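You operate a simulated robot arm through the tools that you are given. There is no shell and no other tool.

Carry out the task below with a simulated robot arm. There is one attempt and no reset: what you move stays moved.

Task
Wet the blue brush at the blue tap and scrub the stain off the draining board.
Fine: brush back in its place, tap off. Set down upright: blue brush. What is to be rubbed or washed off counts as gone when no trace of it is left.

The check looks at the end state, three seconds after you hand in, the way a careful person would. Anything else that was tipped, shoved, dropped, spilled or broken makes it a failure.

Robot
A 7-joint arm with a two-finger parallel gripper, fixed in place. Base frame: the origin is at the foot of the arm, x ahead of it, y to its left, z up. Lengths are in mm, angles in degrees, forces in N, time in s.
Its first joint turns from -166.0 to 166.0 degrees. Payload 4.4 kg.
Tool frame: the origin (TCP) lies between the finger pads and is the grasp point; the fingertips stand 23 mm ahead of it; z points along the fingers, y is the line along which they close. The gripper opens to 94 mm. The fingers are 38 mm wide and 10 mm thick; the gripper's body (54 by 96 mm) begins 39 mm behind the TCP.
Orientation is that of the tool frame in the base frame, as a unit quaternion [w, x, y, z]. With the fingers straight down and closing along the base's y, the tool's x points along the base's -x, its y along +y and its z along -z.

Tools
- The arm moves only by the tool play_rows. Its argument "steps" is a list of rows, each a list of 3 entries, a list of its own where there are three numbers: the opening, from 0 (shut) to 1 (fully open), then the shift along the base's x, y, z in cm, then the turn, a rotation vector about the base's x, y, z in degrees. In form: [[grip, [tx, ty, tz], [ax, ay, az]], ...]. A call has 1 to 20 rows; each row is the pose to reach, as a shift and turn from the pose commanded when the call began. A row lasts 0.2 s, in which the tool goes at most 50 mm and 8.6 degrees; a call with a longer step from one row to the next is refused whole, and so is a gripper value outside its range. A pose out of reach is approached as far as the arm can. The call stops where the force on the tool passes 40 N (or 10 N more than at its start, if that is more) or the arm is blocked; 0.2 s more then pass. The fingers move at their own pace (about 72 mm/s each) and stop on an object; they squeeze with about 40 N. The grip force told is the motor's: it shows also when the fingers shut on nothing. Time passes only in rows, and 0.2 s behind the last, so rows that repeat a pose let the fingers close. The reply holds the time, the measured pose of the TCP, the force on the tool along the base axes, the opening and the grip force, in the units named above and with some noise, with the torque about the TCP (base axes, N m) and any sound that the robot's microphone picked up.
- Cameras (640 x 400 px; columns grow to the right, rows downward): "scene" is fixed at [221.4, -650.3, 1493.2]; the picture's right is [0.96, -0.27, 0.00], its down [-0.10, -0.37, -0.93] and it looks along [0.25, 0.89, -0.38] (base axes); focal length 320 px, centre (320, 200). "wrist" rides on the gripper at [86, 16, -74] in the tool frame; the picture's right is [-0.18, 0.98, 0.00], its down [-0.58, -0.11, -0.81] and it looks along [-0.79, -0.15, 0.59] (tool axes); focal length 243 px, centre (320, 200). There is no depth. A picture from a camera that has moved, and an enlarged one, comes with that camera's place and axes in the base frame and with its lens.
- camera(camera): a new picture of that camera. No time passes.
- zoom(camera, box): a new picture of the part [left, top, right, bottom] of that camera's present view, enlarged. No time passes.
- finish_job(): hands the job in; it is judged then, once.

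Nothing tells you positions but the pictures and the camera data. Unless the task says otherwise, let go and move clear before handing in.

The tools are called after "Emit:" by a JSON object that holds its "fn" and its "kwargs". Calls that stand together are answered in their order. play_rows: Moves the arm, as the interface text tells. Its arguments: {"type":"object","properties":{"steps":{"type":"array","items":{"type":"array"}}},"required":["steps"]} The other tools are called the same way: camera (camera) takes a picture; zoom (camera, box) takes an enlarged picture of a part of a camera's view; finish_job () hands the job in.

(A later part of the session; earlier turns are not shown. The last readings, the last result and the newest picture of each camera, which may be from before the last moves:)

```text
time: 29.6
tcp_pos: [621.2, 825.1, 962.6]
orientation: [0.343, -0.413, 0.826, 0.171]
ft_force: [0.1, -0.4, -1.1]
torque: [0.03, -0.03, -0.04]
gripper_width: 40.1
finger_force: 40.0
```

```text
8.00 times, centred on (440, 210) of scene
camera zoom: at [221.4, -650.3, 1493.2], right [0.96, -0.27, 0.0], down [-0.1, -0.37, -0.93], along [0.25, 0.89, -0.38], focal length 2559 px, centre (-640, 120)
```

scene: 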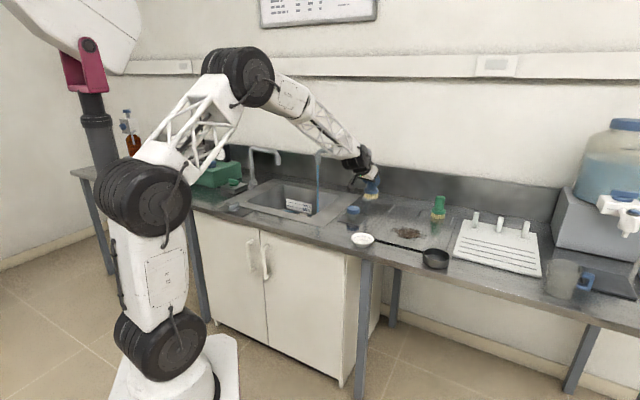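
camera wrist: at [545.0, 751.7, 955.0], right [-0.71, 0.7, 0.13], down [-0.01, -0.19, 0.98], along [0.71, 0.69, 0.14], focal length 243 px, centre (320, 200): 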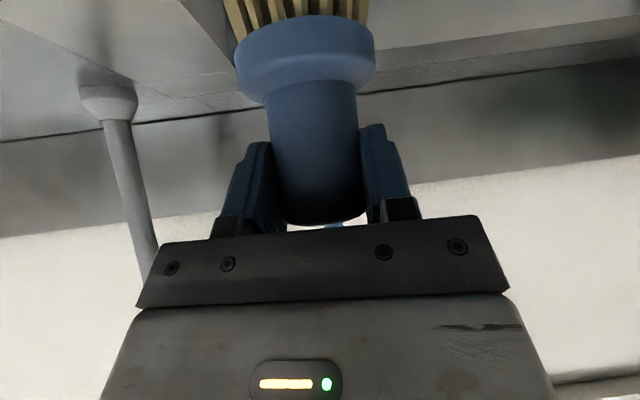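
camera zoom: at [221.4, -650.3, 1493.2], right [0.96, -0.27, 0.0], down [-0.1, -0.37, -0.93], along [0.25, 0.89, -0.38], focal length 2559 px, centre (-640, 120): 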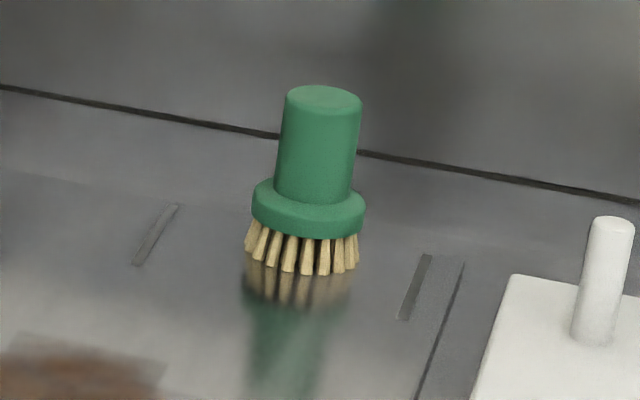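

The bristles are clearly darker than the dry green brush's, so it is wet. I'll back out from under the spout, let it drip briefly over the sink, and carry it high to above the stain.

Emit:
{"fn": "play_rows", "kwargs": {"steps": [[0.3, [-2, -3.1, 0], [0, 0, 0]], [0.3, [-4, -6.2, 0], [0, 0, 0]], [0.3, [-6.1, -9.4, 1], [0, 0, 0]], [0.3, [-6.1, -9.4, 1], [0, 0, 0]], [0.3, [-6.1, -9.4, 1], [0, 0, 0]], [0.3, [-6.1, -9.4, 1], [0, 0, 0]], [0.3, [-3.4, -11.1, 3], [0, 0, -3]], [0.3, [-0.7, -12.8, 5], [0, 0, -6]], [0.3, [1.9, -14.5, 6.8], [0, 0, -10]], [0.3, [4.6, -17.8, 7], [0, 0, -13]], [0.3, [7.3, -21.1, 7], [0, 0, -16]], [0.3, [10, -24.4, 7], [0, 0, -19]], [0.3, [12.7, -27.8, 7], [0, 0, -22]], [0.3, [15.3, -31.1, 7], [0, 0, -25]], [0.3, [17.9, -34.4, 7], [0, 0, -29.5]], [0.3, [21.1, -37.4, 5.5], [0, 0, -29.5]], [0.3, [24.3, -40.5, 4], [0, 0, -29.5]], [0.3, [27.6, -43.5, 2.3], [0, 0, -29.5]], [0.3, [27.6, -43.5, 2.3], [0, 0, -29.5]]]}}

Emit:
{"fn": "zoom", "kwargs": {"camera": "scene", "box": [330, 160, 470, 270]}}

Emit:
{"fn": "camera", "kwargs": {"camera": "wrist"}}

Emit:
{"fn": "zoom", "kwargs": {"camera": "scene", "box": [220, 140, 380, 250]}}

```text
time: 33.6
tcp_pos: [896.7, 387.9, 986.8]
orientation: [0.375, -0.188, 0.904, 0.078]
ft_force: [-0.7, -0.1, -0.6]
torque: [0.03, -0.02, -0.03]
gripper_width: 39.9
finger_force: 40.1
```

```text
3.64 times, centred on (400, 215) of scene
camera zoom: at [221.4, -650.3, 1493.2], right [0.96, -0.27, 0.0], down [-0.1, -0.37, -0.93], along [0.25, 0.89, -0.38], focal length 1163 px, centre (29, 146)
```

zoom: 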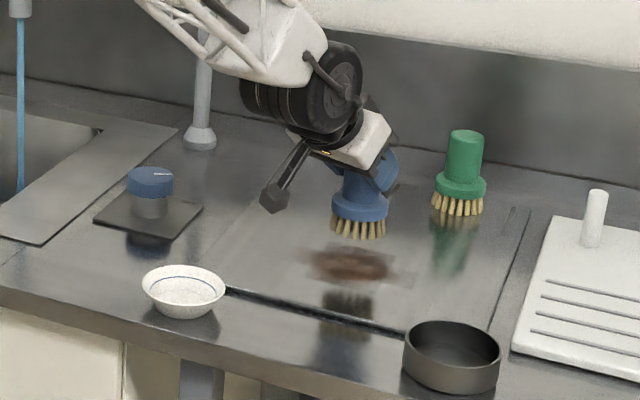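

```text
taken
camera wrist: at [786.8, 358.8, 978.0], right [-0.27, 0.95, 0.13], down [-0.1, -0.16, 0.98], along [0.96, 0.25, 0.14], focal length 243 px, centre (320, 200)
```

wrist: 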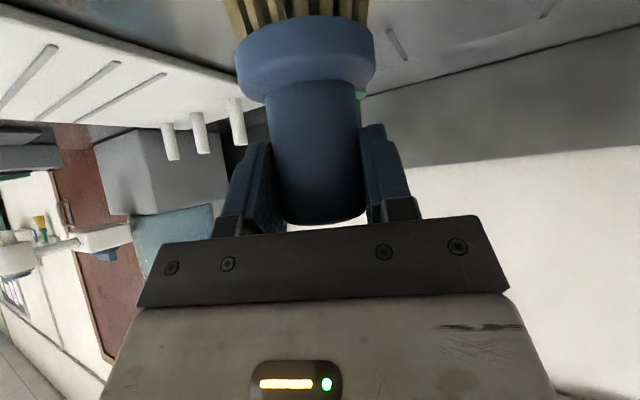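

```text
3.64 times, centred on (300, 195) of scene
camera zoom: at [221.4, -650.3, 1493.2], right [0.96, -0.27, 0.0], down [-0.1, -0.37, -0.93], along [0.25, 0.89, -0.38], focal length 1163 px, centre (393, 218)
```

zoom: 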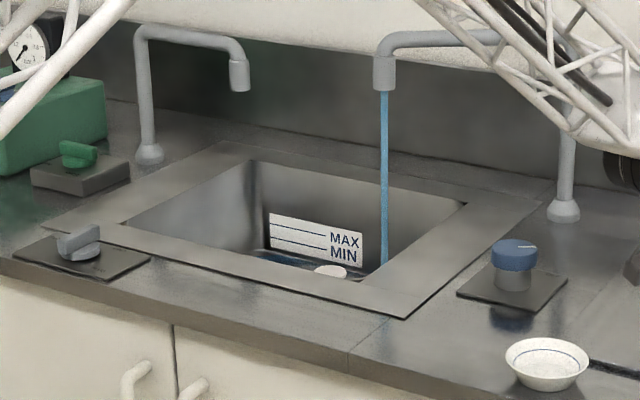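

The brush is about 48 mm directly above the stain. I'll lower to the board height known from the grasp and check the contact force.

Emit:
{"fn": "play_rows", "kwargs": {"steps": [[0.3, [0, 0, -2], [0, 0, 0]], [0.3, [0, 0, -4], [0, 0, 0]], [0.3, [0, 0, -4.7], [0, 0, 0]], [0.3, [0, 0, -4.85], [0, 0, 0]], [0.3, [0, 0, -4.85], [0, 0, 0]]]}}

Emit:
{"fn": "zoom", "kwargs": {"camera": "scene", "box": [360, 190, 450, 260]}}

```text
time: 34.8
tcp_pos: [897.5, 389.7, 937.4]
orientation: [0.375, -0.188, 0.905, 0.078]
ft_force: [-0.7, -0.9, 3.9]
torque: [-0.12, -0.08, -0.05]
gripper_width: 40.3
finger_force: 40.6
```

```text
5.71 times, centred on (405, 225) of scene
camera zoom: at [221.4, -650.3, 1493.2], right [0.96, -0.27, 0.0], down [-0.1, -0.37, -0.93], along [0.25, 0.89, -0.38], focal length 1828 px, centre (-166, 57)
```

zoom: 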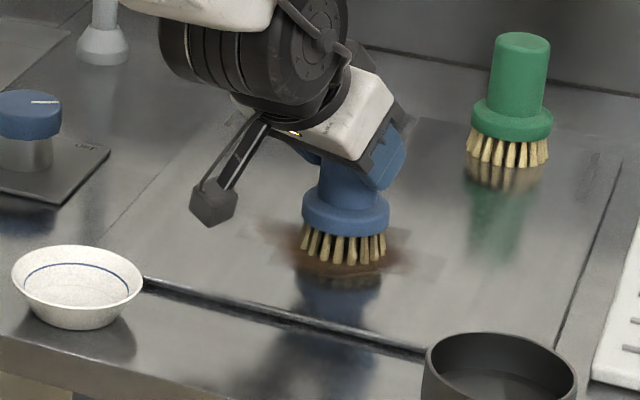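

There's light contact at about 4 N, with the bristles on the stain. I'll press very slightly and begin a raster scrub over the whole mark.

Emit:
{"fn": "play_rows", "kwargs": {"steps": [[0.3, [-4.52, -1.32, -0.04], [0, 0, 0]], [0.3, [-9.03, -2.64, -0.04], [0, 0, 0]], [0.3, [-5.19, -3.72, -0.04], [0, 0, 0]], [0.3, [-1.35, -4.8, -0.04], [0, 0, 0]], [0.3, [2.49, -5.88, -0.04], [0, 0, 0]], [0.3, [6.33, -6.96, -0.04], [0, 0, 0]], [0.3, [6.87, -5.04, -0.04], [0, 0, 0]], [0.3, [3.03, -3.96, -0.04], [0, 0, 0]], [0.3, [-0.81, -2.88, -0.04], [0, 0, 0]], [0.3, [-4.65, -1.8, -0.04], [0, 0, 0]], [0.3, [-8.49, -0.72, -0.04], [0, 0, 0]], [0.3, [-7.95, 1.2, -0.04], [0, 0, 0]], [0.3, [-4.11, 0.12, -0.04], [0, 0, 0]], [0.3, [-0.27, -0.96, -0.04], [0, 0, 0]], [0.3, [3.57, -2.04, -0.04], [0, 0, 0]], [0.3, [7.41, -3.12, -0.04], [0, 0, 0]], [0.3, [7.95, -1.2, -0.04], [0, 0, 0]], [0.3, [4.11, -0.12, -0.04], [0, 0, 0]], [0.3, [0.27, 0.96, -0.04], [0, 0, 0]], [0.3, [-3.57, 2.04, -0.04], [0, 0, 0]]]}}

Emit:
{"fn": "zoom", "kwargs": {"camera": "scene", "box": [360, 190, 450, 260]}}

```text
time: 35.4
tcp_pos: [823.0, 369.3, 925.8]
orientation: [0.371, -0.189, 0.906, 0.078]
ft_force: [1.5, -0.7, 1.5]
torque: [-0.04, -0.02, 0.05]
gripper_width: 40.2
finger_force: 39.5
stopped in row 2: the force on the tool passed its limit at 55 N (the readings are from after the stop); the commanded pose is now the measured one
```

```text
5.71 times, centred on (405, 225) of scene
camera zoom: at [221.4, -650.3, 1493.2], right [0.96, -0.27, 0.0], down [-0.1, -0.37, -0.93], along [0.25, 0.89, -0.38], focal length 1828 px, centre (-166, 57)
```

zoom: 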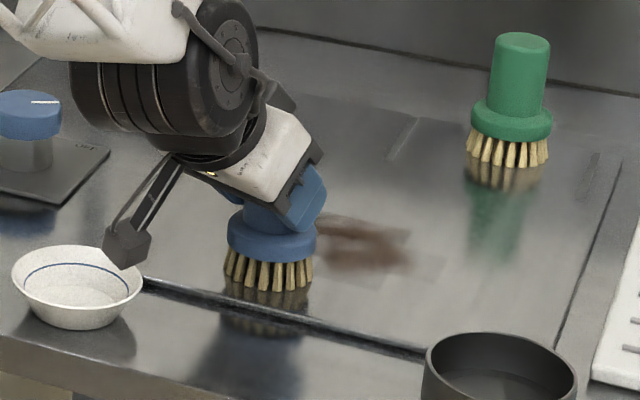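

Part of the stain has already come off, but the call stopped on force and the tool now reads about 11 mm lower than commanded. I'll check whether the brush slipped in the grip.

Emit:
{"fn": "camera", "kwargs": {"camera": "wrist"}}

Emit:
{"fn": "zoom", "kwargs": {"camera": "scene", "box": [375, 200, 415, 240]}}

Emit:
{"fn": "play_rows", "kwargs": {"steps": [[0.3, [0, 0, 0], [0, 0, 0]]]}}

```text
taken
camera wrist: at [713.7, 339.5, 919.1], right [-0.27, 0.95, 0.13], down [-0.09, -0.16, 0.98], along [0.96, 0.26, 0.13], focal length 243 px, centre (320, 200)
```

wrist: 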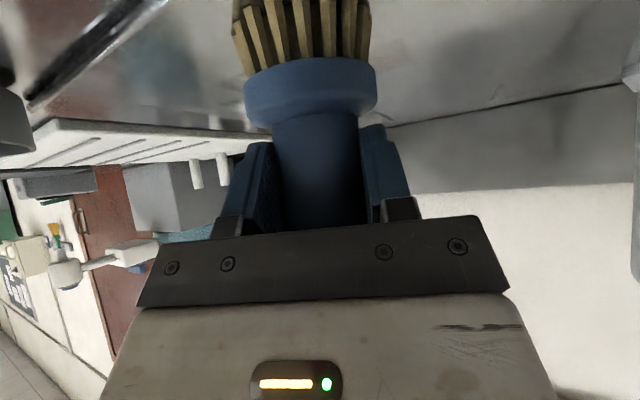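

```text
10.00 times, centred on (395, 220) of scene
camera zoom: at [221.4, -650.3, 1493.2], right [0.96, -0.27, 0.0], down [-0.1, -0.37, -0.93], along [0.25, 0.89, -0.38], focal length 3199 px, centre (-430, 0)
```

zoom: 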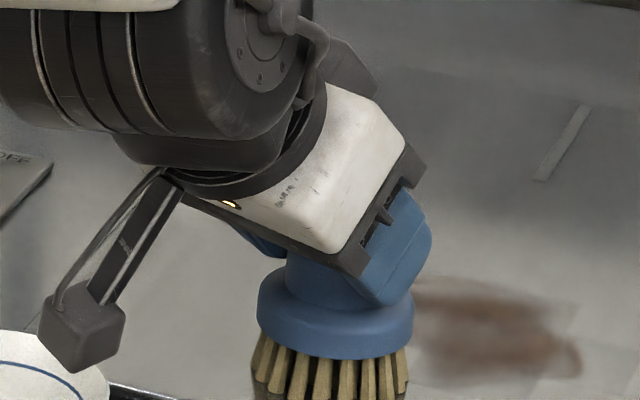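

```text
time: 35.8
tcp_pos: [823.6, 368.7, 925.2]
orientation: [0.37, -0.189, 0.906, 0.077]
ft_force: [2.0, -0.8, 4.1]
torque: [-0.11, 0.03, -0.03]
gripper_width: 40.1
finger_force: 40.1
```

The tool slid about 12 mm down the handle, but the brush is still upright and firmly held. I'll keep scrubbing in much slower, smaller steps, and test that the height holds.

Emit:
{"fn": "play_rows", "kwargs": {"steps": [[0.3, [0.5, -0.1, 0], [0, 0, 0]], [0.3, [1.5, -0.4, 0], [0, 0, 0]], [0.3, [2.5, -0.7, 0], [0, 0, 0]], [0.3, [3.5, -1, 0], [0, 0, 0]], [0.3, [4, -1.1, 0], [0, 0, 0]]]}}

Emit:
{"fn": "zoom", "kwargs": {"camera": "scene", "box": [360, 190, 450, 260]}}

```text
time: 37.0
tcp_pos: [862.9, 358.7, 926.1]
orientation: [0.37, -0.189, 0.906, 0.077]
ft_force: [-4.4, -0.1, 9.6]
torque: [-0.04, 0.46, -0.08]
gripper_width: 40.3
finger_force: 39.8
```

```text
5.71 times, centred on (405, 225) of scene
camera zoom: at [221.4, -650.3, 1493.2], right [0.96, -0.27, 0.0], down [-0.1, -0.37, -0.93], along [0.25, 0.89, -0.38], focal length 1828 px, centre (-166, 57)
```

zoom: 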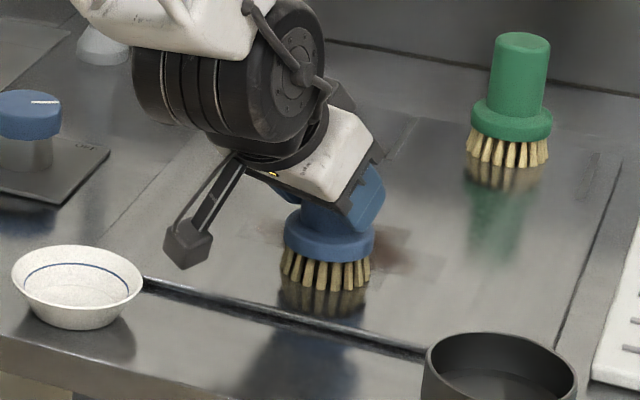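

The slow motion keeps contact steady at around 10 N and the height holds. I'll do the raster in 20–25 mm steps over the right and centre of the stain.

Emit:
{"fn": "play_rows", "kwargs": {"steps": [[0.3, [1.92, -0.54, 0], [0, 0, 0]], [0.3, [4.32, -1.22, 0], [0, 0, 0]], [0.3, [6.72, -1.89, 0], [0, 0, 0]], [0.3, [9.12, -2.57, 0], [0, 0, 0]], [0.3, [11.42, -3.21, 0], [0, 0, 0]], [0.3, [10.88, -5.13, 0], [0, 0, 0]], [0.3, [8.58, -4.49, 0], [0, 0, 0]], [0.3, [6.18, -3.81, 0], [0, 0, 0]], [0.3, [3.78, -3.14, 0], [0, 0, 0]], [0.3, [2.88, -0.81, 0], [0, 0, 0]], [0.3, [2.46, 1.38, 0], [0, 0, 0]], [0.3, [0.06, 2.06, 0], [0, 0, 0]], [0.3, [-1.96, 2.62, 0], [0, 0, 0]], [0.3, [-2.28, 4.79, 0], [0, 0, 0]], [0.3, [0.12, 4.11, 0], [0, 0, 0]], [0.3, [2.52, 3.44, 0], [0, 0, 0]], [0.3, [4.92, 2.76, 0], [0, 0, 0]], [0.3, [7.32, 2.09, 0], [0, 0, 0]], [0.3, [9.72, 1.41, 0], [0, 0, 0]], [0.3, [12.02, 0.76, 0], [0, 0, 0]]]}}

Emit:
{"fn": "zoom", "kwargs": {"camera": "scene", "box": [360, 190, 450, 260]}}

Emit:
{"fn": "camera", "kwargs": {"camera": "wrist"}}

```text
time: 41.2
tcp_pos: [985.6, 367.9, 930.5]
orientation: [0.369, -0.096, 0.917, 0.121]
ft_force: [3.5, 0.1, 10.5]
torque: [-0.17, -0.32, 0.07]
gripper_width: 40.4
finger_force: 40.0
out of reach, approached as far as the arm can: row 19
```

```text
5.71 times, centred on (405, 225) of scene
camera zoom: at [221.4, -650.3, 1493.2], right [0.96, -0.27, 0.0], down [-0.1, -0.37, -0.93], along [0.25, 0.89, -0.38], focal length 1828 px, centre (-166, 57)
```

zoom: 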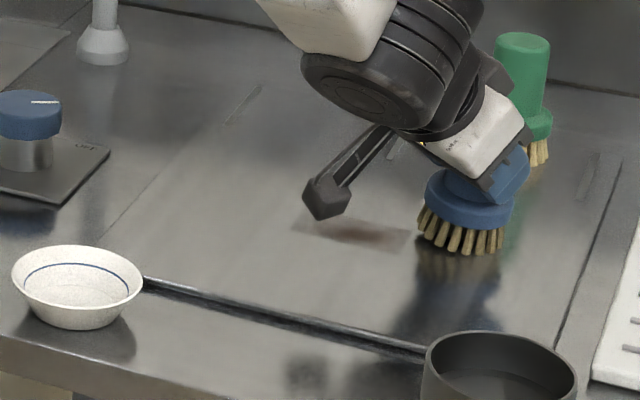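

```text
taken
camera wrist: at [872.2, 354.8, 924.2], right [-0.13, 0.95, 0.28], down [-0.09, -0.29, 0.95], along [0.99, 0.1, 0.12], focal length 243 px, centre (320, 200)
```

wrist: 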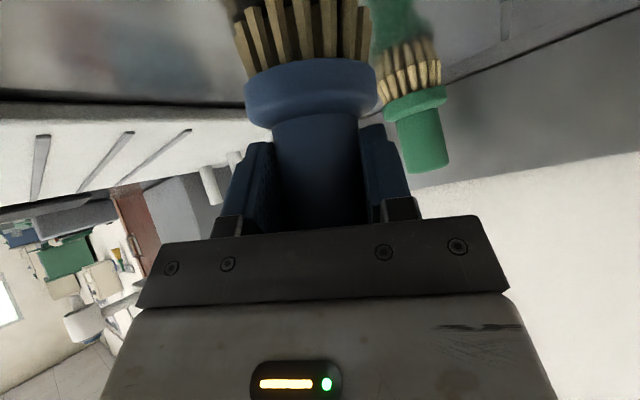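

Most of the stain is gone, but the last point went past the arm's comfortable reach and the wrist rolled, tilting the brush. I'll lift a little and back off to restore the orientation.

Emit:
{"fn": "play_rows", "kwargs": {"steps": [[0.3, [0, 0, 0.6], [0, 0, 0]], [0.3, [-1.5, 0.3, 1], [0, 0, 0]], [0.3, [-3, 0.7, 1.2], [0, 0, 0]], [0.3, [-4.5, 1.1, 1.2], [0, 0, 0]], [0.3, [-6, 1.5, 1.2], [0, 0, 0]], [0.3, [-6, 1.5, 1.2], [0, 0, 0]]]}}

Emit:
{"fn": "zoom", "kwargs": {"camera": "scene", "box": [360, 190, 450, 260]}}

Emit:
{"fn": "camera", "kwargs": {"camera": "wrist"}}

```text
time: 42.6
tcp_pos: [923.4, 381.6, 938.5]
orientation: [0.37, -0.188, 0.907, 0.077]
ft_force: [0.1, 0.8, -0.2]
torque: [0.02, -0.02, 0.01]
gripper_width: 40.2
finger_force: 39.8
```

```text
5.71 times, centred on (405, 225) of scene
camera zoom: at [221.4, -650.3, 1493.2], right [0.96, -0.27, 0.0], down [-0.1, -0.37, -0.93], along [0.25, 0.89, -0.38], focal length 1828 px, centre (-166, 57)
```

zoom: 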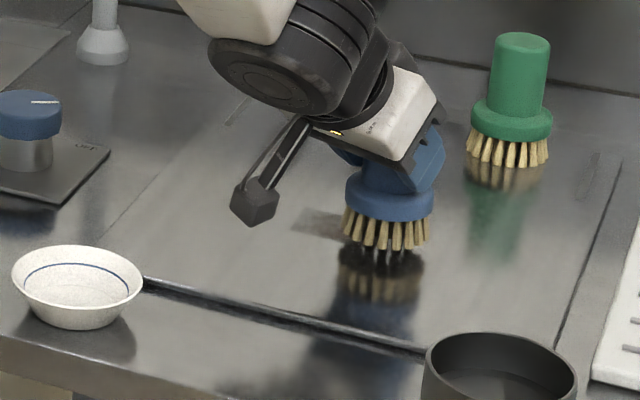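

```text
taken
camera wrist: at [813.0, 351.1, 931.0], right [-0.27, 0.95, 0.13], down [-0.09, -0.16, 0.98], along [0.96, 0.26, 0.13], focal length 243 px, centre (320, 200)
```

wrist: 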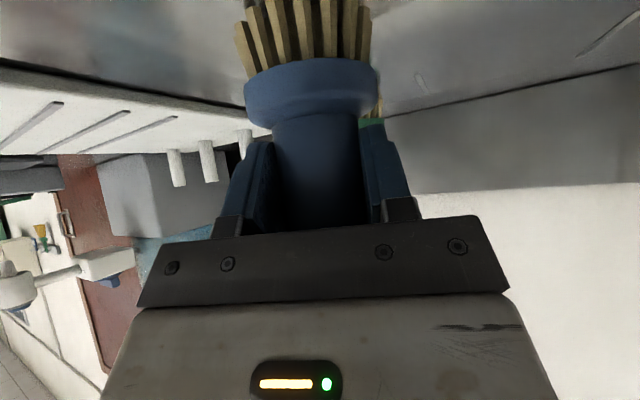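

The orientation is restored and the grip is unchanged; only a faint remnant is left at centre-left. I'll lower back to contact and scrub that area in slow lines.

Emit:
{"fn": "play_rows", "kwargs": {"steps": [[0.3, [0, 0, -0.9], [0, 0, 0]], [0.3, [0, 0, -1.2], [0, 0, 0]], [0.3, [-2.4, 0.68, -1.2], [0, 0, 0]], [0.3, [-4.8, 1.35, -1.2], [0, 0, 0]], [0.3, [-7.2, 2.03, -1.2], [0, 0, 0]], [0.3, [-7.86, 4.49, -1.2], [0, 0, 0]], [0.3, [-5.46, 3.81, -1.2], [0, 0, 0]], [0.3, [-3.06, 3.14, -1.2], [0, 0, 0]], [0.3, [-0.66, 2.46, -1.2], [0, 0, 0]], [0.3, [1.74, 1.79, -1.2], [0, 0, 0]], [0.3, [2.99, 1.44, -1.2], [0, 0, 0]], [0.3, [3.05, 3.49, -1.2], [0, 0, 0]], [0.3, [0.65, 4.17, -1.2], [0, 0, 0]], [0.3, [-1.75, 4.84, -1.2], [0, 0, 0]], [0.3, [-4.15, 5.52, -1.2], [0, 0, 0]], [0.3, [-6.55, 6.19, -1.2], [0, 0, 0]], [0.3, [-7.99, 6.6, -1.2], [0, 0, 0]], [0.3, [-6.49, 8.25, -1.2], [0, 0, 0]], [0.3, [-4.09, 7.57, -1.2], [0, 0, 0]], [0.3, [-1.69, 6.9, -1.2], [0, 0, 0]]]}}

Emit:
{"fn": "zoom", "kwargs": {"camera": "scene", "box": [360, 190, 450, 260]}}

```text
time: 45.4
tcp_pos: [953.0, 422.8, 926.5]
orientation: [0.375, -0.189, 0.904, 0.078]
ft_force: [0.0, -1.7, 4.2]
torque: [-0.12, 0.15, 0.03]
gripper_width: 40.1
finger_force: 39.8
out of reach, approached as far as the arm can: row 11, 12
stopped in row 13: the force on the tool passed its limit at 61 N (the readings are from after the stop); the commanded pose is now the measured one
```

```text
5.71 times, centred on (405, 225) of scene
camera zoom: at [221.4, -650.3, 1493.2], right [0.96, -0.27, 0.0], down [-0.1, -0.37, -0.93], along [0.25, 0.89, -0.38], focal length 1828 px, centre (-166, 57)
```

zoom: 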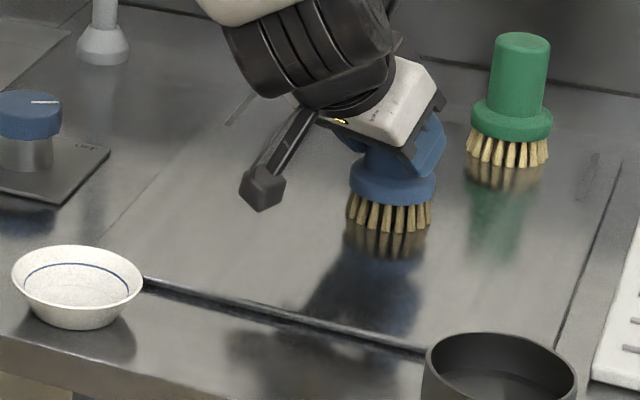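

The board looks nearly clean. I'll lift the brush up and back to inspect the spot for any remaining trace.

Emit:
{"fn": "play_rows", "kwargs": {"steps": [[0.3, [-0.5, -0.2, 1], [0, 0, 0]], [0.3, [-2.5, -1, 3], [0, 0, 0]], [0.3, [-5.5, -2, 6], [0, 0, 0]], [0.3, [-8.5, -2, 9], [0, 0, 0]], [0.3, [-11, -1, 12], [0, 0, 0]], [0.3, [-12, 1, 14], [0, 0, 0]], [0.3, [-13, 4, 15], [0, 0, 0]], [0.3, [-14, 7, 15], [0, 0, 0]], [0.3, [-14, 7, 15], [0, 0, 0]]]}}

Emit:
{"fn": "zoom", "kwargs": {"camera": "scene", "box": [360, 190, 450, 260]}}

Emit:
{"fn": "camera", "kwargs": {"camera": "wrist"}}

Emit:
{"fn": "camera", "kwargs": {"camera": "scene"}}

```text
time: 47.4
tcp_pos: [812.3, 493.8, 1075.0]
orientation: [0.374, -0.19, 0.904, 0.078]
ft_force: [0.9, -0.2, -1.6]
torque: [0.0, -0.02, 0.03]
gripper_width: 40.3
finger_force: 39.9
```

```text
5.71 times, centred on (405, 225) of scene
camera zoom: at [221.4, -650.3, 1493.2], right [0.96, -0.27, 0.0], down [-0.1, -0.37, -0.93], along [0.25, 0.89, -0.38], focal length 1828 px, centre (-166, 57)
```

zoom: 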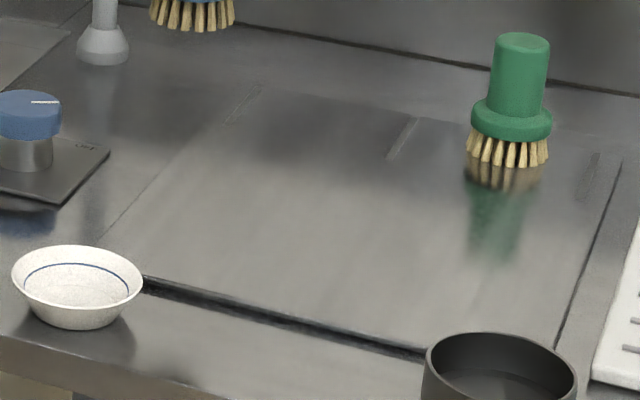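

```text
taken
camera wrist: at [701.9, 463.6, 1066.8], right [-0.27, 0.95, 0.13], down [-0.1, -0.16, 0.98], along [0.96, 0.26, 0.14], focal length 243 px, centre (320, 200)
```

wrist: 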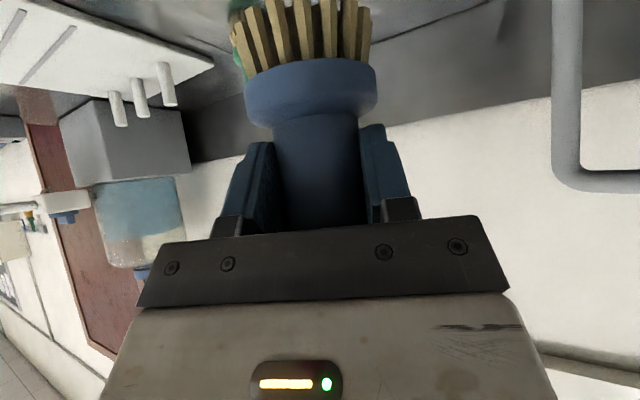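

```text
taken
```

scene: 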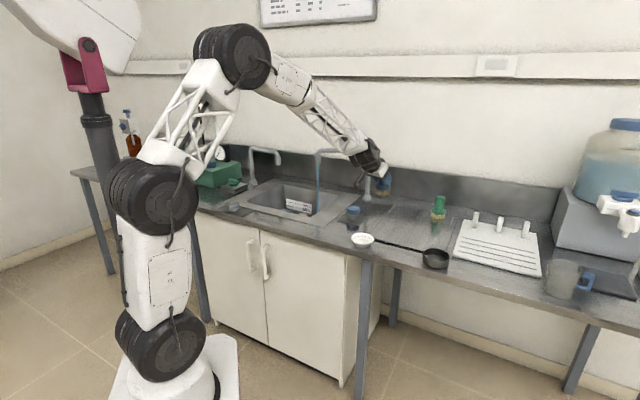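

The stain looks gone from here. I'll zoom in tightly on that area to make sure there's no faint trace.

Emit:
{"fn": "zoom", "kwargs": {"camera": "scene", "box": [385, 210, 435, 250]}}

Emit:
{"fn": "zoom", "kwargs": {"camera": "scene", "box": [375, 205, 425, 245]}}

Emit:
{"fn": "zoom", "kwargs": {"camera": "scene", "box": [355, 150, 415, 220]}}

Emit:
{"fn": "zoom", "kwargs": {"camera": "scene", "box": [270, 180, 350, 230]}}

```text
10.00 times, centred on (410, 230) of scene
camera zoom: at [221.4, -650.3, 1493.2], right [0.96, -0.27, 0.0], down [-0.1, -0.37, -0.93], along [0.25, 0.89, -0.38], focal length 3199 px, centre (-580, -100)
```

zoom: 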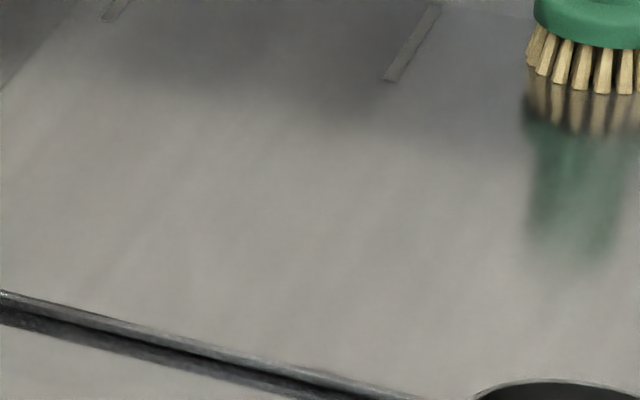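

```text
10.00 times, centred on (400, 225) of scene
camera zoom: at [221.4, -650.3, 1493.2], right [0.96, -0.27, 0.0], down [-0.1, -0.37, -0.93], along [0.25, 0.89, -0.38], focal length 3199 px, centre (-480, -50)
```

zoom: 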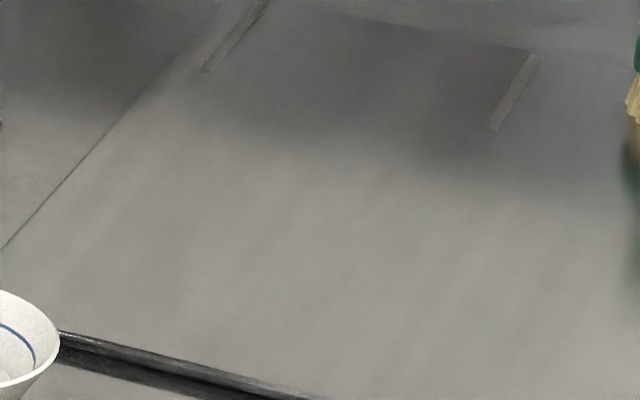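

```text
5.71 times, centred on (385, 185) of scene
camera zoom: at [221.4, -650.3, 1493.2], right [0.96, -0.27, 0.0], down [-0.1, -0.37, -0.93], along [0.25, 0.89, -0.38], focal length 1828 px, centre (-51, 286)
```

zoom: 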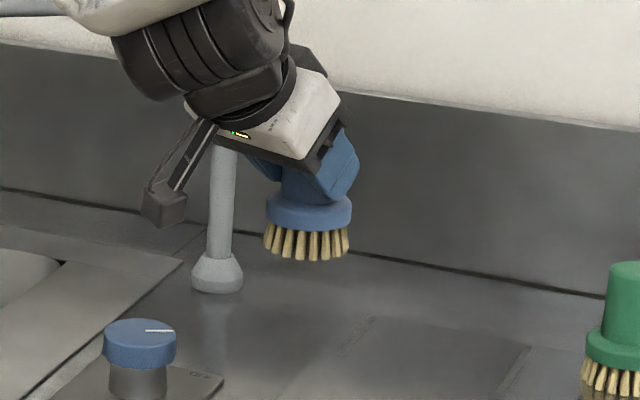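

```text
8.00 times, centred on (310, 205) of scene
camera zoom: at [221.4, -650.3, 1493.2], right [0.96, -0.27, 0.0], down [-0.1, -0.37, -0.93], along [0.25, 0.89, -0.38], focal length 2559 px, centre (400, 160)
```

zoom: 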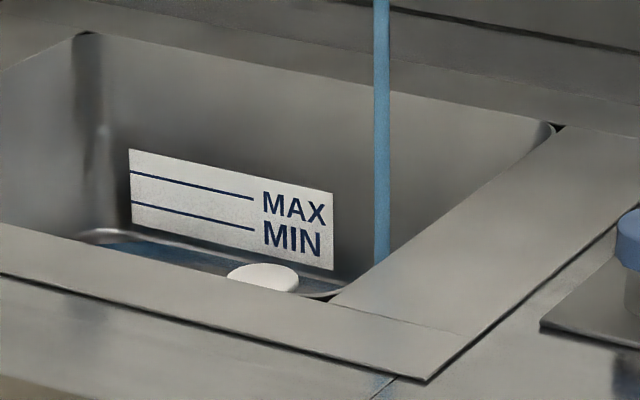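

Even at high zoom the board is clean, and the sink is barely filled. Next I'll return the brush: move above its original spot at (970, 567) with the original heading and lower partway.

Emit:
{"fn": "play_rows", "kwargs": {"steps": [[0.3, [4, 2, -1], [0, 0, 2]], [0.3, [8, 4, -2], [0, 0, 4]], [0.3, [12, 5.8, -3], [0, 0, 6.8]], [0.3, [15.7, 7.47, -4], [0, 0, 6.8]], [0.3, [15.7, 7.47, -7], [0, 0, 6.8]], [0.3, [15.7, 7.47, -10], [0, 0, 6.8]], [0.3, [15.7, 7.47, -12.5], [0, 0, 6.8]], [0.3, [15.7, 7.47, -12.5], [0, 0, 6.8]], [0.3, [15.7, 7.47, -12.5], [0, 0, 6.8]]]}}

Emit:
{"fn": "zoom", "kwargs": {"camera": "scene", "box": [360, 170, 450, 240]}}

Emit:
{"fn": "camera", "kwargs": {"camera": "wrist"}}

```text
time: 49.4
tcp_pos: [969.9, 566.9, 951.2]
orientation: [0.369, -0.242, 0.892, 0.099]
ft_force: [0.3, 0.7, -0.9]
torque: [-0.01, 0.0, 0.01]
gripper_width: 40.1
finger_force: 40.2
```

```text
5.71 times, centred on (405, 205) of scene
camera zoom: at [221.4, -650.3, 1493.2], right [0.96, -0.27, 0.0], down [-0.1, -0.37, -0.93], along [0.25, 0.89, -0.38], focal length 1828 px, centre (-166, 171)
```

zoom: 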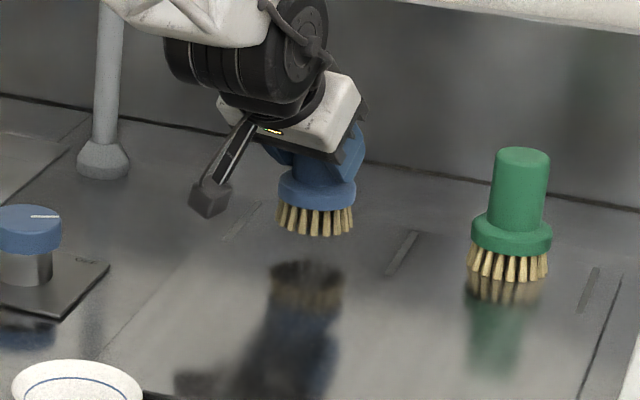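

```text
taken
camera wrist: at [863.7, 524.9, 943.0], right [-0.38, 0.91, 0.13], down [-0.08, -0.17, 0.98], along [0.92, 0.37, 0.14], focal length 243 px, centre (320, 200)
```

wrist: 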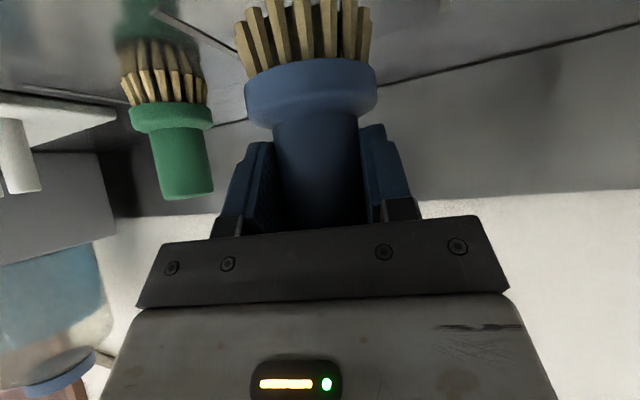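

The brush is upright over its place, about 24 mm up. I'll lower gently until contact shows in the force.

Emit:
{"fn": "play_rows", "kwargs": {"steps": [[0.3, [0, 0, -1], [0, 0, 0]], [0.3, [0, 0, -1.8], [0, 0, 0]], [0.3, [0, 0, -2.2], [0, 0, 0]], [0.3, [0, 0, -2.3], [0, 0, 0]], [0.3, [0, 0, -2.3], [0, 0, 0]]]}}

Emit:
{"fn": "zoom", "kwargs": {"camera": "scene", "box": [360, 170, 450, 240]}}

```text
time: 50.6
tcp_pos: [969.6, 568.0, 926.9]
orientation: [0.369, -0.242, 0.892, 0.099]
ft_force: [0.5, -0.2, -0.6]
torque: [0.01, 0.04, -0.01]
gripper_width: 40.4
finger_force: 40.2
```

```text
5.71 times, centred on (405, 205) of scene
camera zoom: at [221.4, -650.3, 1493.2], right [0.96, -0.27, 0.0], down [-0.1, -0.37, -0.93], along [0.25, 0.89, -0.38], focal length 1828 px, centre (-166, 171)
```

zoom: 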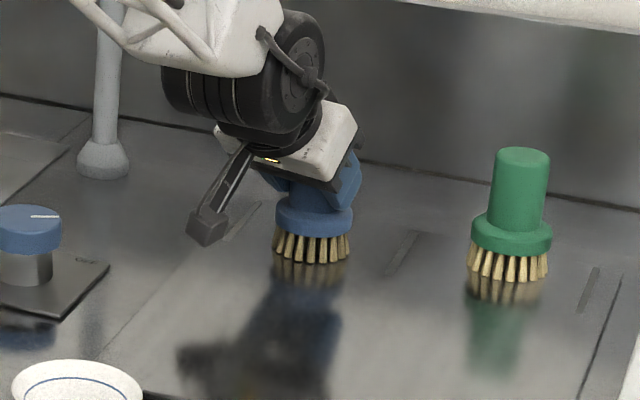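

There's no contact yet, so I'll keep lowering in sub-millimetre steps.

Emit:
{"fn": "play_rows", "kwargs": {"steps": [[0.3, [0, 0, -0.05], [0, 0, 0]], [0.3, [0, 0, -0.1], [0, 0, 0]], [0.3, [0, 0, -0.1], [0, 0, 0]]]}}

Emit:
{"fn": "play_rows", "kwargs": {"steps": [[0.3, [0, 0, -0.05], [0, 0, 0]], [0.3, [0, 0, -0.05], [0, 0, 0]]]}}

```text
time: 51.4
tcp_pos: [969.3, 567.9, 927.1]
orientation: [0.369, -0.242, 0.892, 0.1]
ft_force: [0.3, 0.0, -1.7]
torque: [0.01, 0.05, -0.01]
gripper_width: 40.0
finger_force: 40.7
```

```text
time: 52.0
tcp_pos: [968.5, 568.7, 927.3]
orientation: [0.368, -0.242, 0.892, 0.099]
ft_force: [-0.5, 0.3, 0.7]
torque: [0.0, 0.07, 0.0]
gripper_width: 40.1
finger_force: 39.6
```

Emit:
{"fn": "play_rows", "kwargs": {"steps": [[0.3, [0, 0, -0.05], [0, 0, 0]], [0.3, [0, 0, -0.1], [0, 0, 0]], [0.3, [0, 0, -0.1], [0, 0, 0]]]}}

Emit:
{"fn": "zoom", "kwargs": {"camera": "scene", "box": [380, 190, 425, 225]}}

```text
time: 52.8
tcp_pos: [969.9, 568.0, 927.3]
orientation: [0.369, -0.242, 0.892, 0.099]
ft_force: [-0.8, 0.0, 7.9]
torque: [-0.08, 0.27, -0.02]
gripper_width: 40.4
finger_force: 39.7
```

```text
11.43 times, centred on (402, 208) of scene
camera zoom: at [221.4, -650.3, 1493.2], right [0.96, -0.27, 0.0], down [-0.1, -0.37, -0.93], along [0.25, 0.89, -0.38], focal length 3656 px, centre (-623, 114)
```

zoom: 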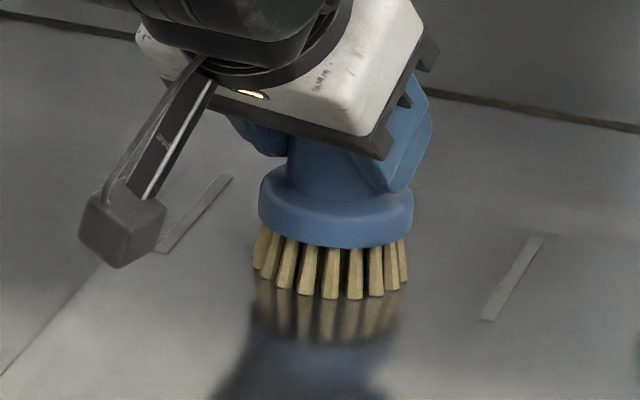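

The brush is in contact at about 8 N and standing between its two marks. I'll ease the pressure, open the fingers and back out horizontally.

Emit:
{"fn": "play_rows", "kwargs": {"steps": [[0.3, [0, 0, 0.05], [0, 0, 0]], [0.5, [0, 0, 0.05], [0, 0, 0]], [0.8, [0, 0, 0.05], [0, 0, 0]], [1, [0, 0, 0.05], [0, 0, 0]], [1, [0, 0, 0.05], [0, 0, 0]], [1, [0, 0, 0.05], [0, 0, 0]], [1, [-1.7, -1, 0.1], [0, 0, 0]], [1, [-4.3, -2.5, 0.1], [0, 0, 0]], [1, [-7.8, -4.6, 0.1], [0, 0, 0]], [1, [-11, -6.5, 1], [0, 0, 0]], [1, [-13.5, -8, 4], [0, 0, 0]], [1, [-15, -9, 8], [0, 0, 0]], [1, [-15, -9, 8], [0, 0, 0]]]}}

Emit:
{"fn": "zoom", "kwargs": {"camera": "scene", "box": [360, 170, 450, 240]}}

Emit:
{"fn": "camera", "kwargs": {"camera": "wrist"}}

```text
time: 55.6
tcp_pos: [819.2, 476.8, 1004.4]
orientation: [0.369, -0.242, 0.892, 0.099]
ft_force: [0.2, -0.2, -0.2]
torque: [-0.02, 0.0, 0.01]
gripper_width: 94.0
finger_force: 0.1
```

```text
5.71 times, centred on (405, 205) of scene
camera zoom: at [221.4, -650.3, 1493.2], right [0.96, -0.27, 0.0], down [-0.1, -0.37, -0.93], along [0.25, 0.89, -0.38], focal length 1828 px, centre (-166, 171)
```

zoom: 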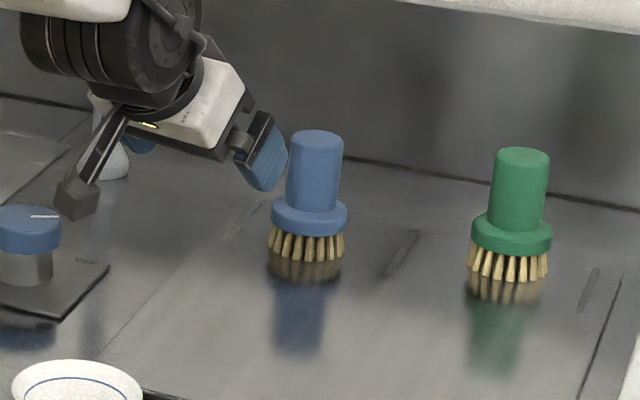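

```text
taken
camera wrist: at [712.7, 434.7, 997.0], right [-0.38, 0.91, 0.13], down [-0.08, -0.17, 0.98], along [0.92, 0.37, 0.14], focal length 243 px, centre (320, 200)
```

wrist: 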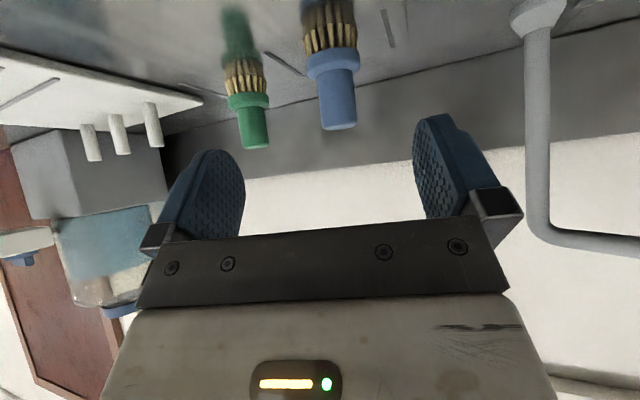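

The blue brush stands upright back in its place, matching its original image position. Now I'll straighten the gripper and go back over the knob to shut the tap.

Emit:
{"fn": "play_rows", "kwargs": {"steps": [[1, [0, 0, 1], [-3.81, 6.46, 0]], [1, [0, 0, 2], [-7.62, 12.92, 0]], [1, [0, 0, 3], [-11.4, 19.4, 0]], [1, [0, 0, 4], [-15.2, 25.8, 0]], [1, [0, 0, 5], [-19, 32.3, 0]], [1, [0, 0, 6], [-22.84, 38.77, 0]], [1, [0, 0, 6], [-22.84, 38.77, 0]]]}}

Emit:
{"fn": "play_rows", "kwargs": {"steps": [[1, [-1.8, 2.4, -1], [0, 0, -6.5]], [1, [-3.6, 4.8, -2], [0, 0, -13]], [1, [-5.4, 7.2, -4], [0, 0, -19.5]], [1, [-7.2, 9.7, -6], [0, 0, -26]], [1, [-9, 12.1, -8], [0, 0, -32.5]], [1, [-9, 12.1, -10], [0, 0, -32.5]], [1, [-9, 12.1, -10], [0, 0, -32.5]]]}}

Emit:
{"fn": "zoom", "kwargs": {"camera": "wrist", "box": [200, 0, 460, 200]}}

Emit:
{"fn": "zoom", "kwargs": {"camera": "scene", "box": [290, 140, 430, 260]}}

```text
time: 57.2
tcp_pos: [818.0, 477.1, 1065.4]
orientation: [-0.002, -0.264, 0.965, -0.001]
ft_force: [-0.4, 0.2, 0.0]
torque: [-0.01, -0.01, 0.0]
gripper_width: 93.8
finger_force: 0.1
```

```text
time: 58.8
tcp_pos: [727.4, 598.5, 966.1]
orientation: [-0.001, 0.018, 1.0, -0.001]
ft_force: [0.0, -0.2, -0.2]
torque: [0.0, -0.03, -0.01]
gripper_width: 93.6
finger_force: 0.0
```

```text
2.00 times, centred on (330, 100) of wrist
camera zoom: at [643.4, 619.0, 1040.7], right [0.22, 0.98, 0.0], down [0.58, -0.13, 0.81], along [0.79, -0.18, -0.59], focal length 485 px, centre (300, 400)
```

zoom: 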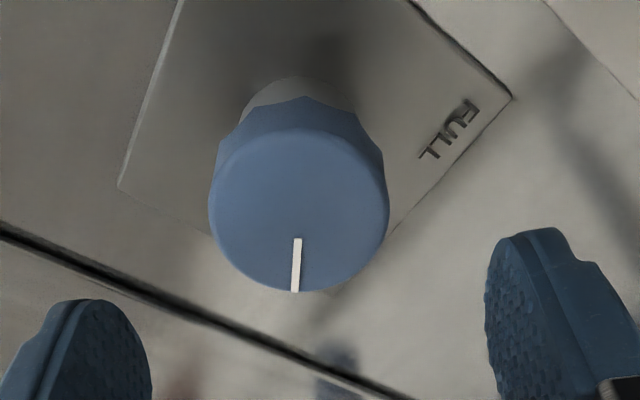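

```text
3.33 times, centred on (360, 200) of scene
camera zoom: at [221.4, -650.3, 1493.2], right [0.96, -0.27, 0.0], down [-0.1, -0.37, -0.93], along [0.25, 0.89, -0.38], focal length 1066 px, centre (187, 200)
```

zoom: 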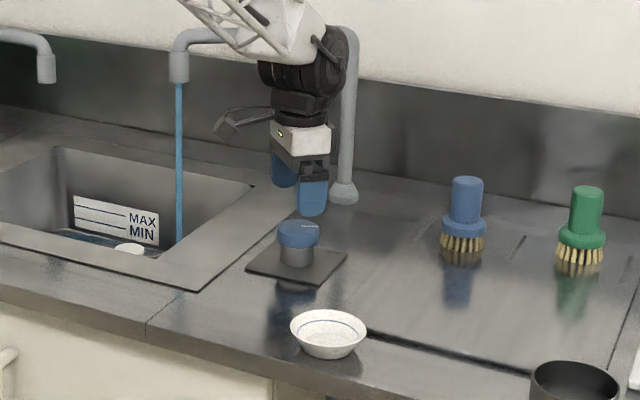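

The brush is fine and the knob is directly below, with its pointer still at the opened angle. I'll go down, grip the cap and turn it clockwise back to OFF.

Emit:
{"fn": "play_rows", "kwargs": {"steps": [[1, [0.3, -0.15, -2], [0, 0, 0]], [1, [0.3, -0.15, -4], [0, 0, 0]], [1, [0.3, -0.15, -6], [0, 0, 0]], [1, [0.3, -0.15, -7.6], [0, 0, 0]], [1, [0.3, -0.15, -7.6], [0, 0, 0]], [0.55, [0.3, -0.15, -7.6], [0, 0, 0]], [0.55, [0.3, -0.15, -7.6], [0, 0, 0]], [0.55, [0.3, -0.15, -7.6], [0, 0, 0]]]}}

```text
time: 60.6
tcp_pos: [731.4, 597.1, 889.5]
orientation: [-0.001, 0.018, 1.0, -0.001]
ft_force: [2.0, 5.8, -4.5]
torque: [0.29, -0.1, -0.02]
gripper_width: 57.3
finger_force: 45.6
```

The knob is gripped well-centred, with low side forces. I'll turn it clockwise back through the 28°.

Emit:
{"fn": "play_rows", "kwargs": {"steps": [[0.55, [0, 0, 0], [0, 0, -7]], [0.55, [0, 0, 0], [0, 0, -14]], [0.55, [0, 0, 0], [0, 0, -21]], [0.55, [0, 0, 0], [0, 0, -28]], [0.55, [0, 0, 0], [0, 0, -28]]]}}

Emit:
{"fn": "zoom", "kwargs": {"camera": "scene", "box": [270, 140, 400, 250]}}

```text
time: 61.8
tcp_pos: [731.0, 598.2, 890.0]
orientation: [-0.001, 0.259, 0.966, -0.001]
ft_force: [-15.3, -1.6, 3.7]
torque: [0.44, 0.33, -0.03]
gripper_width: 57.2
finger_force: 45.5
```

```text
3.64 times, centred on (335, 195) of scene
camera zoom: at [221.4, -650.3, 1493.2], right [0.96, -0.27, 0.0], down [-0.1, -0.37, -0.93], along [0.25, 0.89, -0.38], focal length 1163 px, centre (266, 218)
```

zoom: 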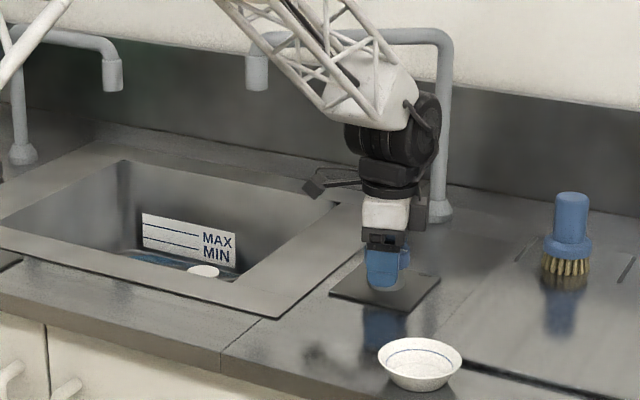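

The water has stopped. I'll nudge the knob 2° further to be sure it's fully closed, release, rise, and look everything over.

Emit:
{"fn": "play_rows", "kwargs": {"steps": [[0.55, [0, 0, 0], [0, 0, -2]], [0.55, [0, 0, 0], [0, 0, -2]], [1, [0, 0, 0], [0, 0, -2]], [1, [0, 0, 0], [0, 0, -2]], [1, [0, 0, 0], [0, 0, -2]], [1, [0, 0, 4], [0, 0, -2]], [1, [0, 0, 8], [0, 0, -2]], [1, [-2, -2, 11], [0, 0, 4]], [1, [-4, -5, 14], [0, 0, 12]], [1, [-6, -8, 17], [0, 0, 20]], [1, [-6, -11, 20], [0, 0, 28]], [1, [-6, -14, 22], [0, 0, 36]], [1, [-6, -17, 24], [0, 0, 44]], [1, [-6, -18, 25], [0, 0, 52]], [1, [-6, -18, 25], [0, 0, 58]], [1, [-6, -18, 25], [0, 0, 58]]]}}

Emit:
{"fn": "camera", "kwargs": {"camera": "wrist"}}

Emit:
{"fn": "zoom", "kwargs": {"camera": "wrist", "box": [180, 0, 480, 190]}}

Emit:
{"fn": "zoom", "kwargs": {"camera": "scene", "box": [230, 130, 470, 280]}}

Emit:
{"fn": "camera", "kwargs": {"camera": "scene"}}

```text
time: 65.2
tcp_pos: [672.0, 417.4, 1139.5]
orientation: [-0.001, -0.242, 0.97, -0.002]
ft_force: [0.1, 0.4, 1.3]
torque: [0.01, 0.05, 0.01]
gripper_width: 93.7
finger_force: 0.1
```

```text
taken
camera wrist: at [588.2, 392.0, 1213.9], right [-0.3, 0.95, 0.0], down [0.56, 0.18, 0.81], along [0.77, 0.24, -0.59], focal length 243 px, centre (320, 200)
```

wrist: 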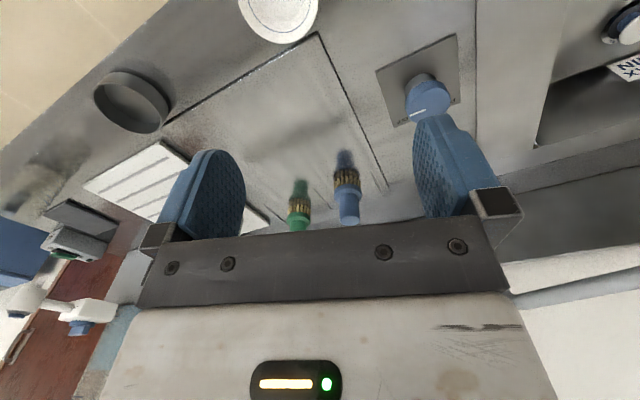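

```text
2.11 times, centred on (330, 95) of wrist
camera zoom: at [588.2, 392.0, 1213.9], right [-0.3, 0.95, 0.0], down [0.56, 0.18, 0.81], along [0.77, 0.24, -0.59], focal length 511 px, centre (299, 421)
```

zoom: 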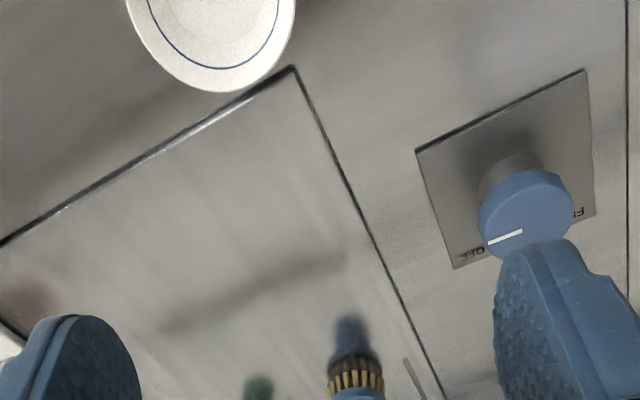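

```text
2.67 times, centred on (350, 205) of scene
camera zoom: at [221.4, -650.3, 1493.2], right [0.96, -0.27, 0.0], down [-0.1, -0.37, -0.93], along [0.25, 0.89, -0.38], focal length 853 px, centre (240, 187)
```

zoom: 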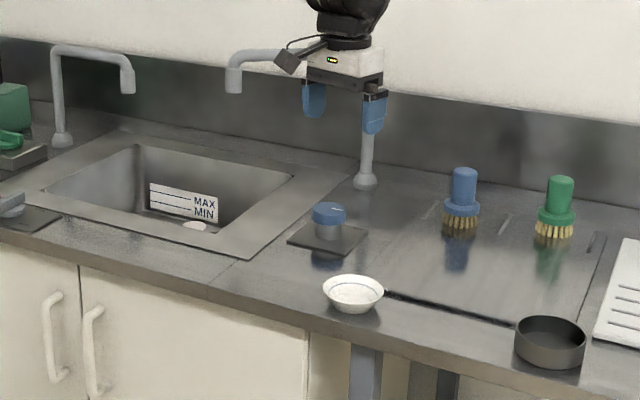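

```text
taken
```

scene: 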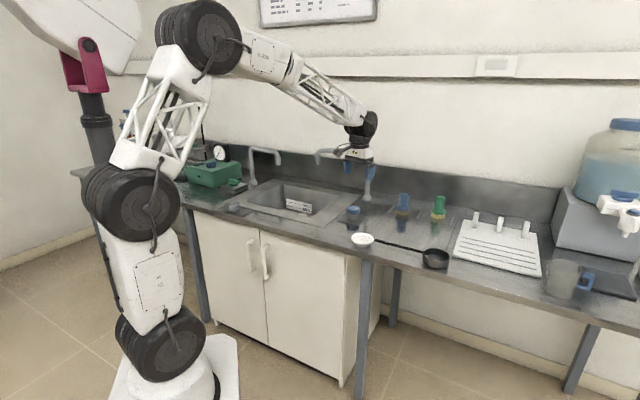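

The tap is off with the pointer at OFF, the brush is in place and the sink is draining. I see a reddish tint at the far corner of the board in the wrist view, so I'll check whether that's only a reflection.

Emit:
{"fn": "zoom", "kwargs": {"camera": "wrist", "box": [150, 60, 330, 190]}}

Emit:
{"fn": "zoom", "kwargs": {"camera": "scene", "box": [420, 205, 480, 260]}}

Emit:
{"fn": "zoom", "kwargs": {"camera": "scene", "box": [370, 190, 450, 250]}}

Emit:
{"fn": "play_rows", "kwargs": {"steps": [[1, [3, -4, 0], [0, 0, -8]], [1, [6, -8, 0], [0, 0, -16]], [1, [9, -11, 0], [0, 0, -24]], [1, [9, -11, 0], [0, 0, -32]], [1, [9, -11, 0], [0, 0, -36]], [1, [9, -11, 0], [0, 0, -36]]]}}

Emit:
{"fn": "camera", "kwargs": {"camera": "wrist"}}

Emit:
{"fn": "zoom", "kwargs": {"camera": "wrist", "box": [180, 0, 480, 190]}}

```text
3.08 times, centred on (240, 125) of wrist
camera zoom: at [588.2, 392.0, 1213.9], right [-0.3, 0.95, 0.0], down [0.56, 0.18, 0.81], along [0.77, 0.24, -0.59], focal length 746 px, centre (566, 431)
```

zoom: 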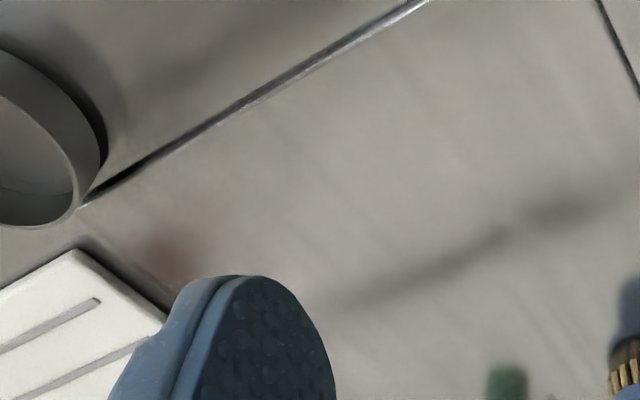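

```text
7.27 times, centred on (450, 232) of scene
camera zoom: at [221.4, -650.3, 1493.2], right [0.96, -0.27, 0.0], down [-0.1, -0.37, -0.93], along [0.25, 0.89, -0.38], focal length 2326 px, centre (-626, -36)
```

zoom: 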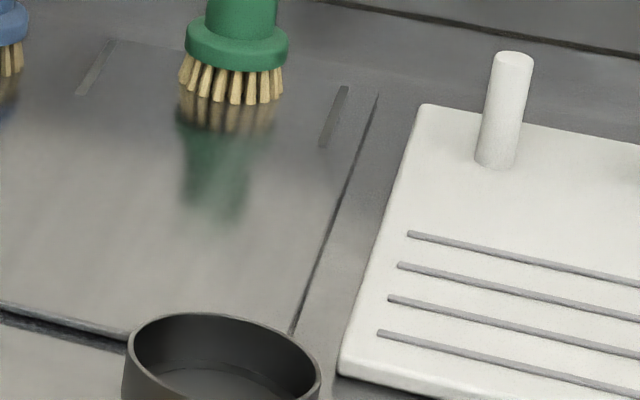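

```text
6.67 times, centred on (410, 220) of scene
camera zoom: at [221.4, -650.3, 1493.2], right [0.96, -0.27, 0.0], down [-0.1, -0.37, -0.93], along [0.25, 0.89, -0.38], focal length 2133 px, centre (-280, 67)
```

zoom: 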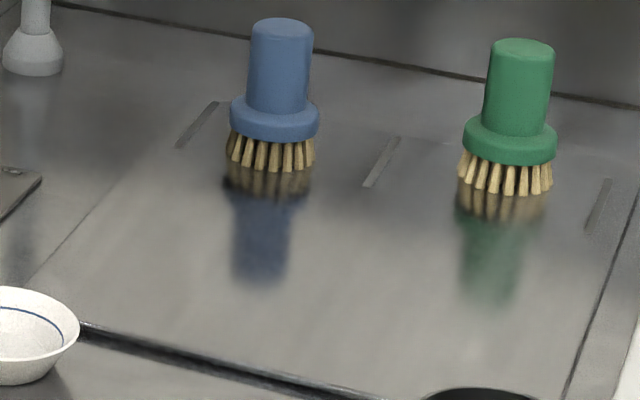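

```text
time: 66.6
tcp_pos: [761.0, 306.9, 1139.5]
orientation: [-0.001, 0.07, 0.998, -0.001]
ft_force: [0.3, -0.4, 0.6]
torque: [0.02, 0.01, -0.01]
gripper_width: 94.0
finger_force: 0.0
```

```text
taken
camera wrist: at [679.2, 336.3, 1213.9], right [0.32, 0.95, 0.0], down [0.56, -0.19, 0.81], along [0.76, -0.26, -0.59], focal length 243 px, centre (320, 200)
```

wrist: 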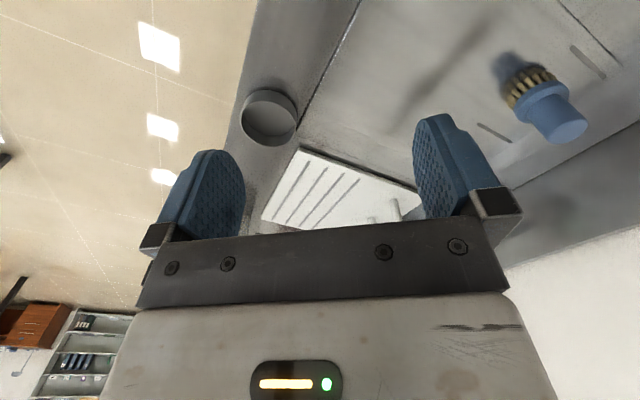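

```text
2.11 times, centred on (330, 95) of wrist
camera zoom: at [679.2, 336.3, 1213.9], right [0.32, 0.95, 0.0], down [0.56, -0.19, 0.81], along [0.76, -0.26, -0.59], focal length 511 px, centre (299, 421)
```

zoom: 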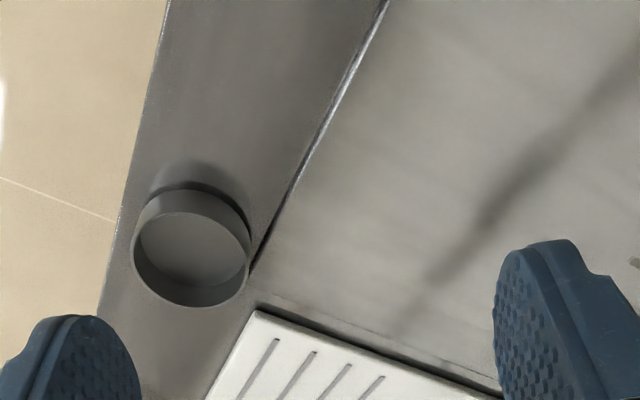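

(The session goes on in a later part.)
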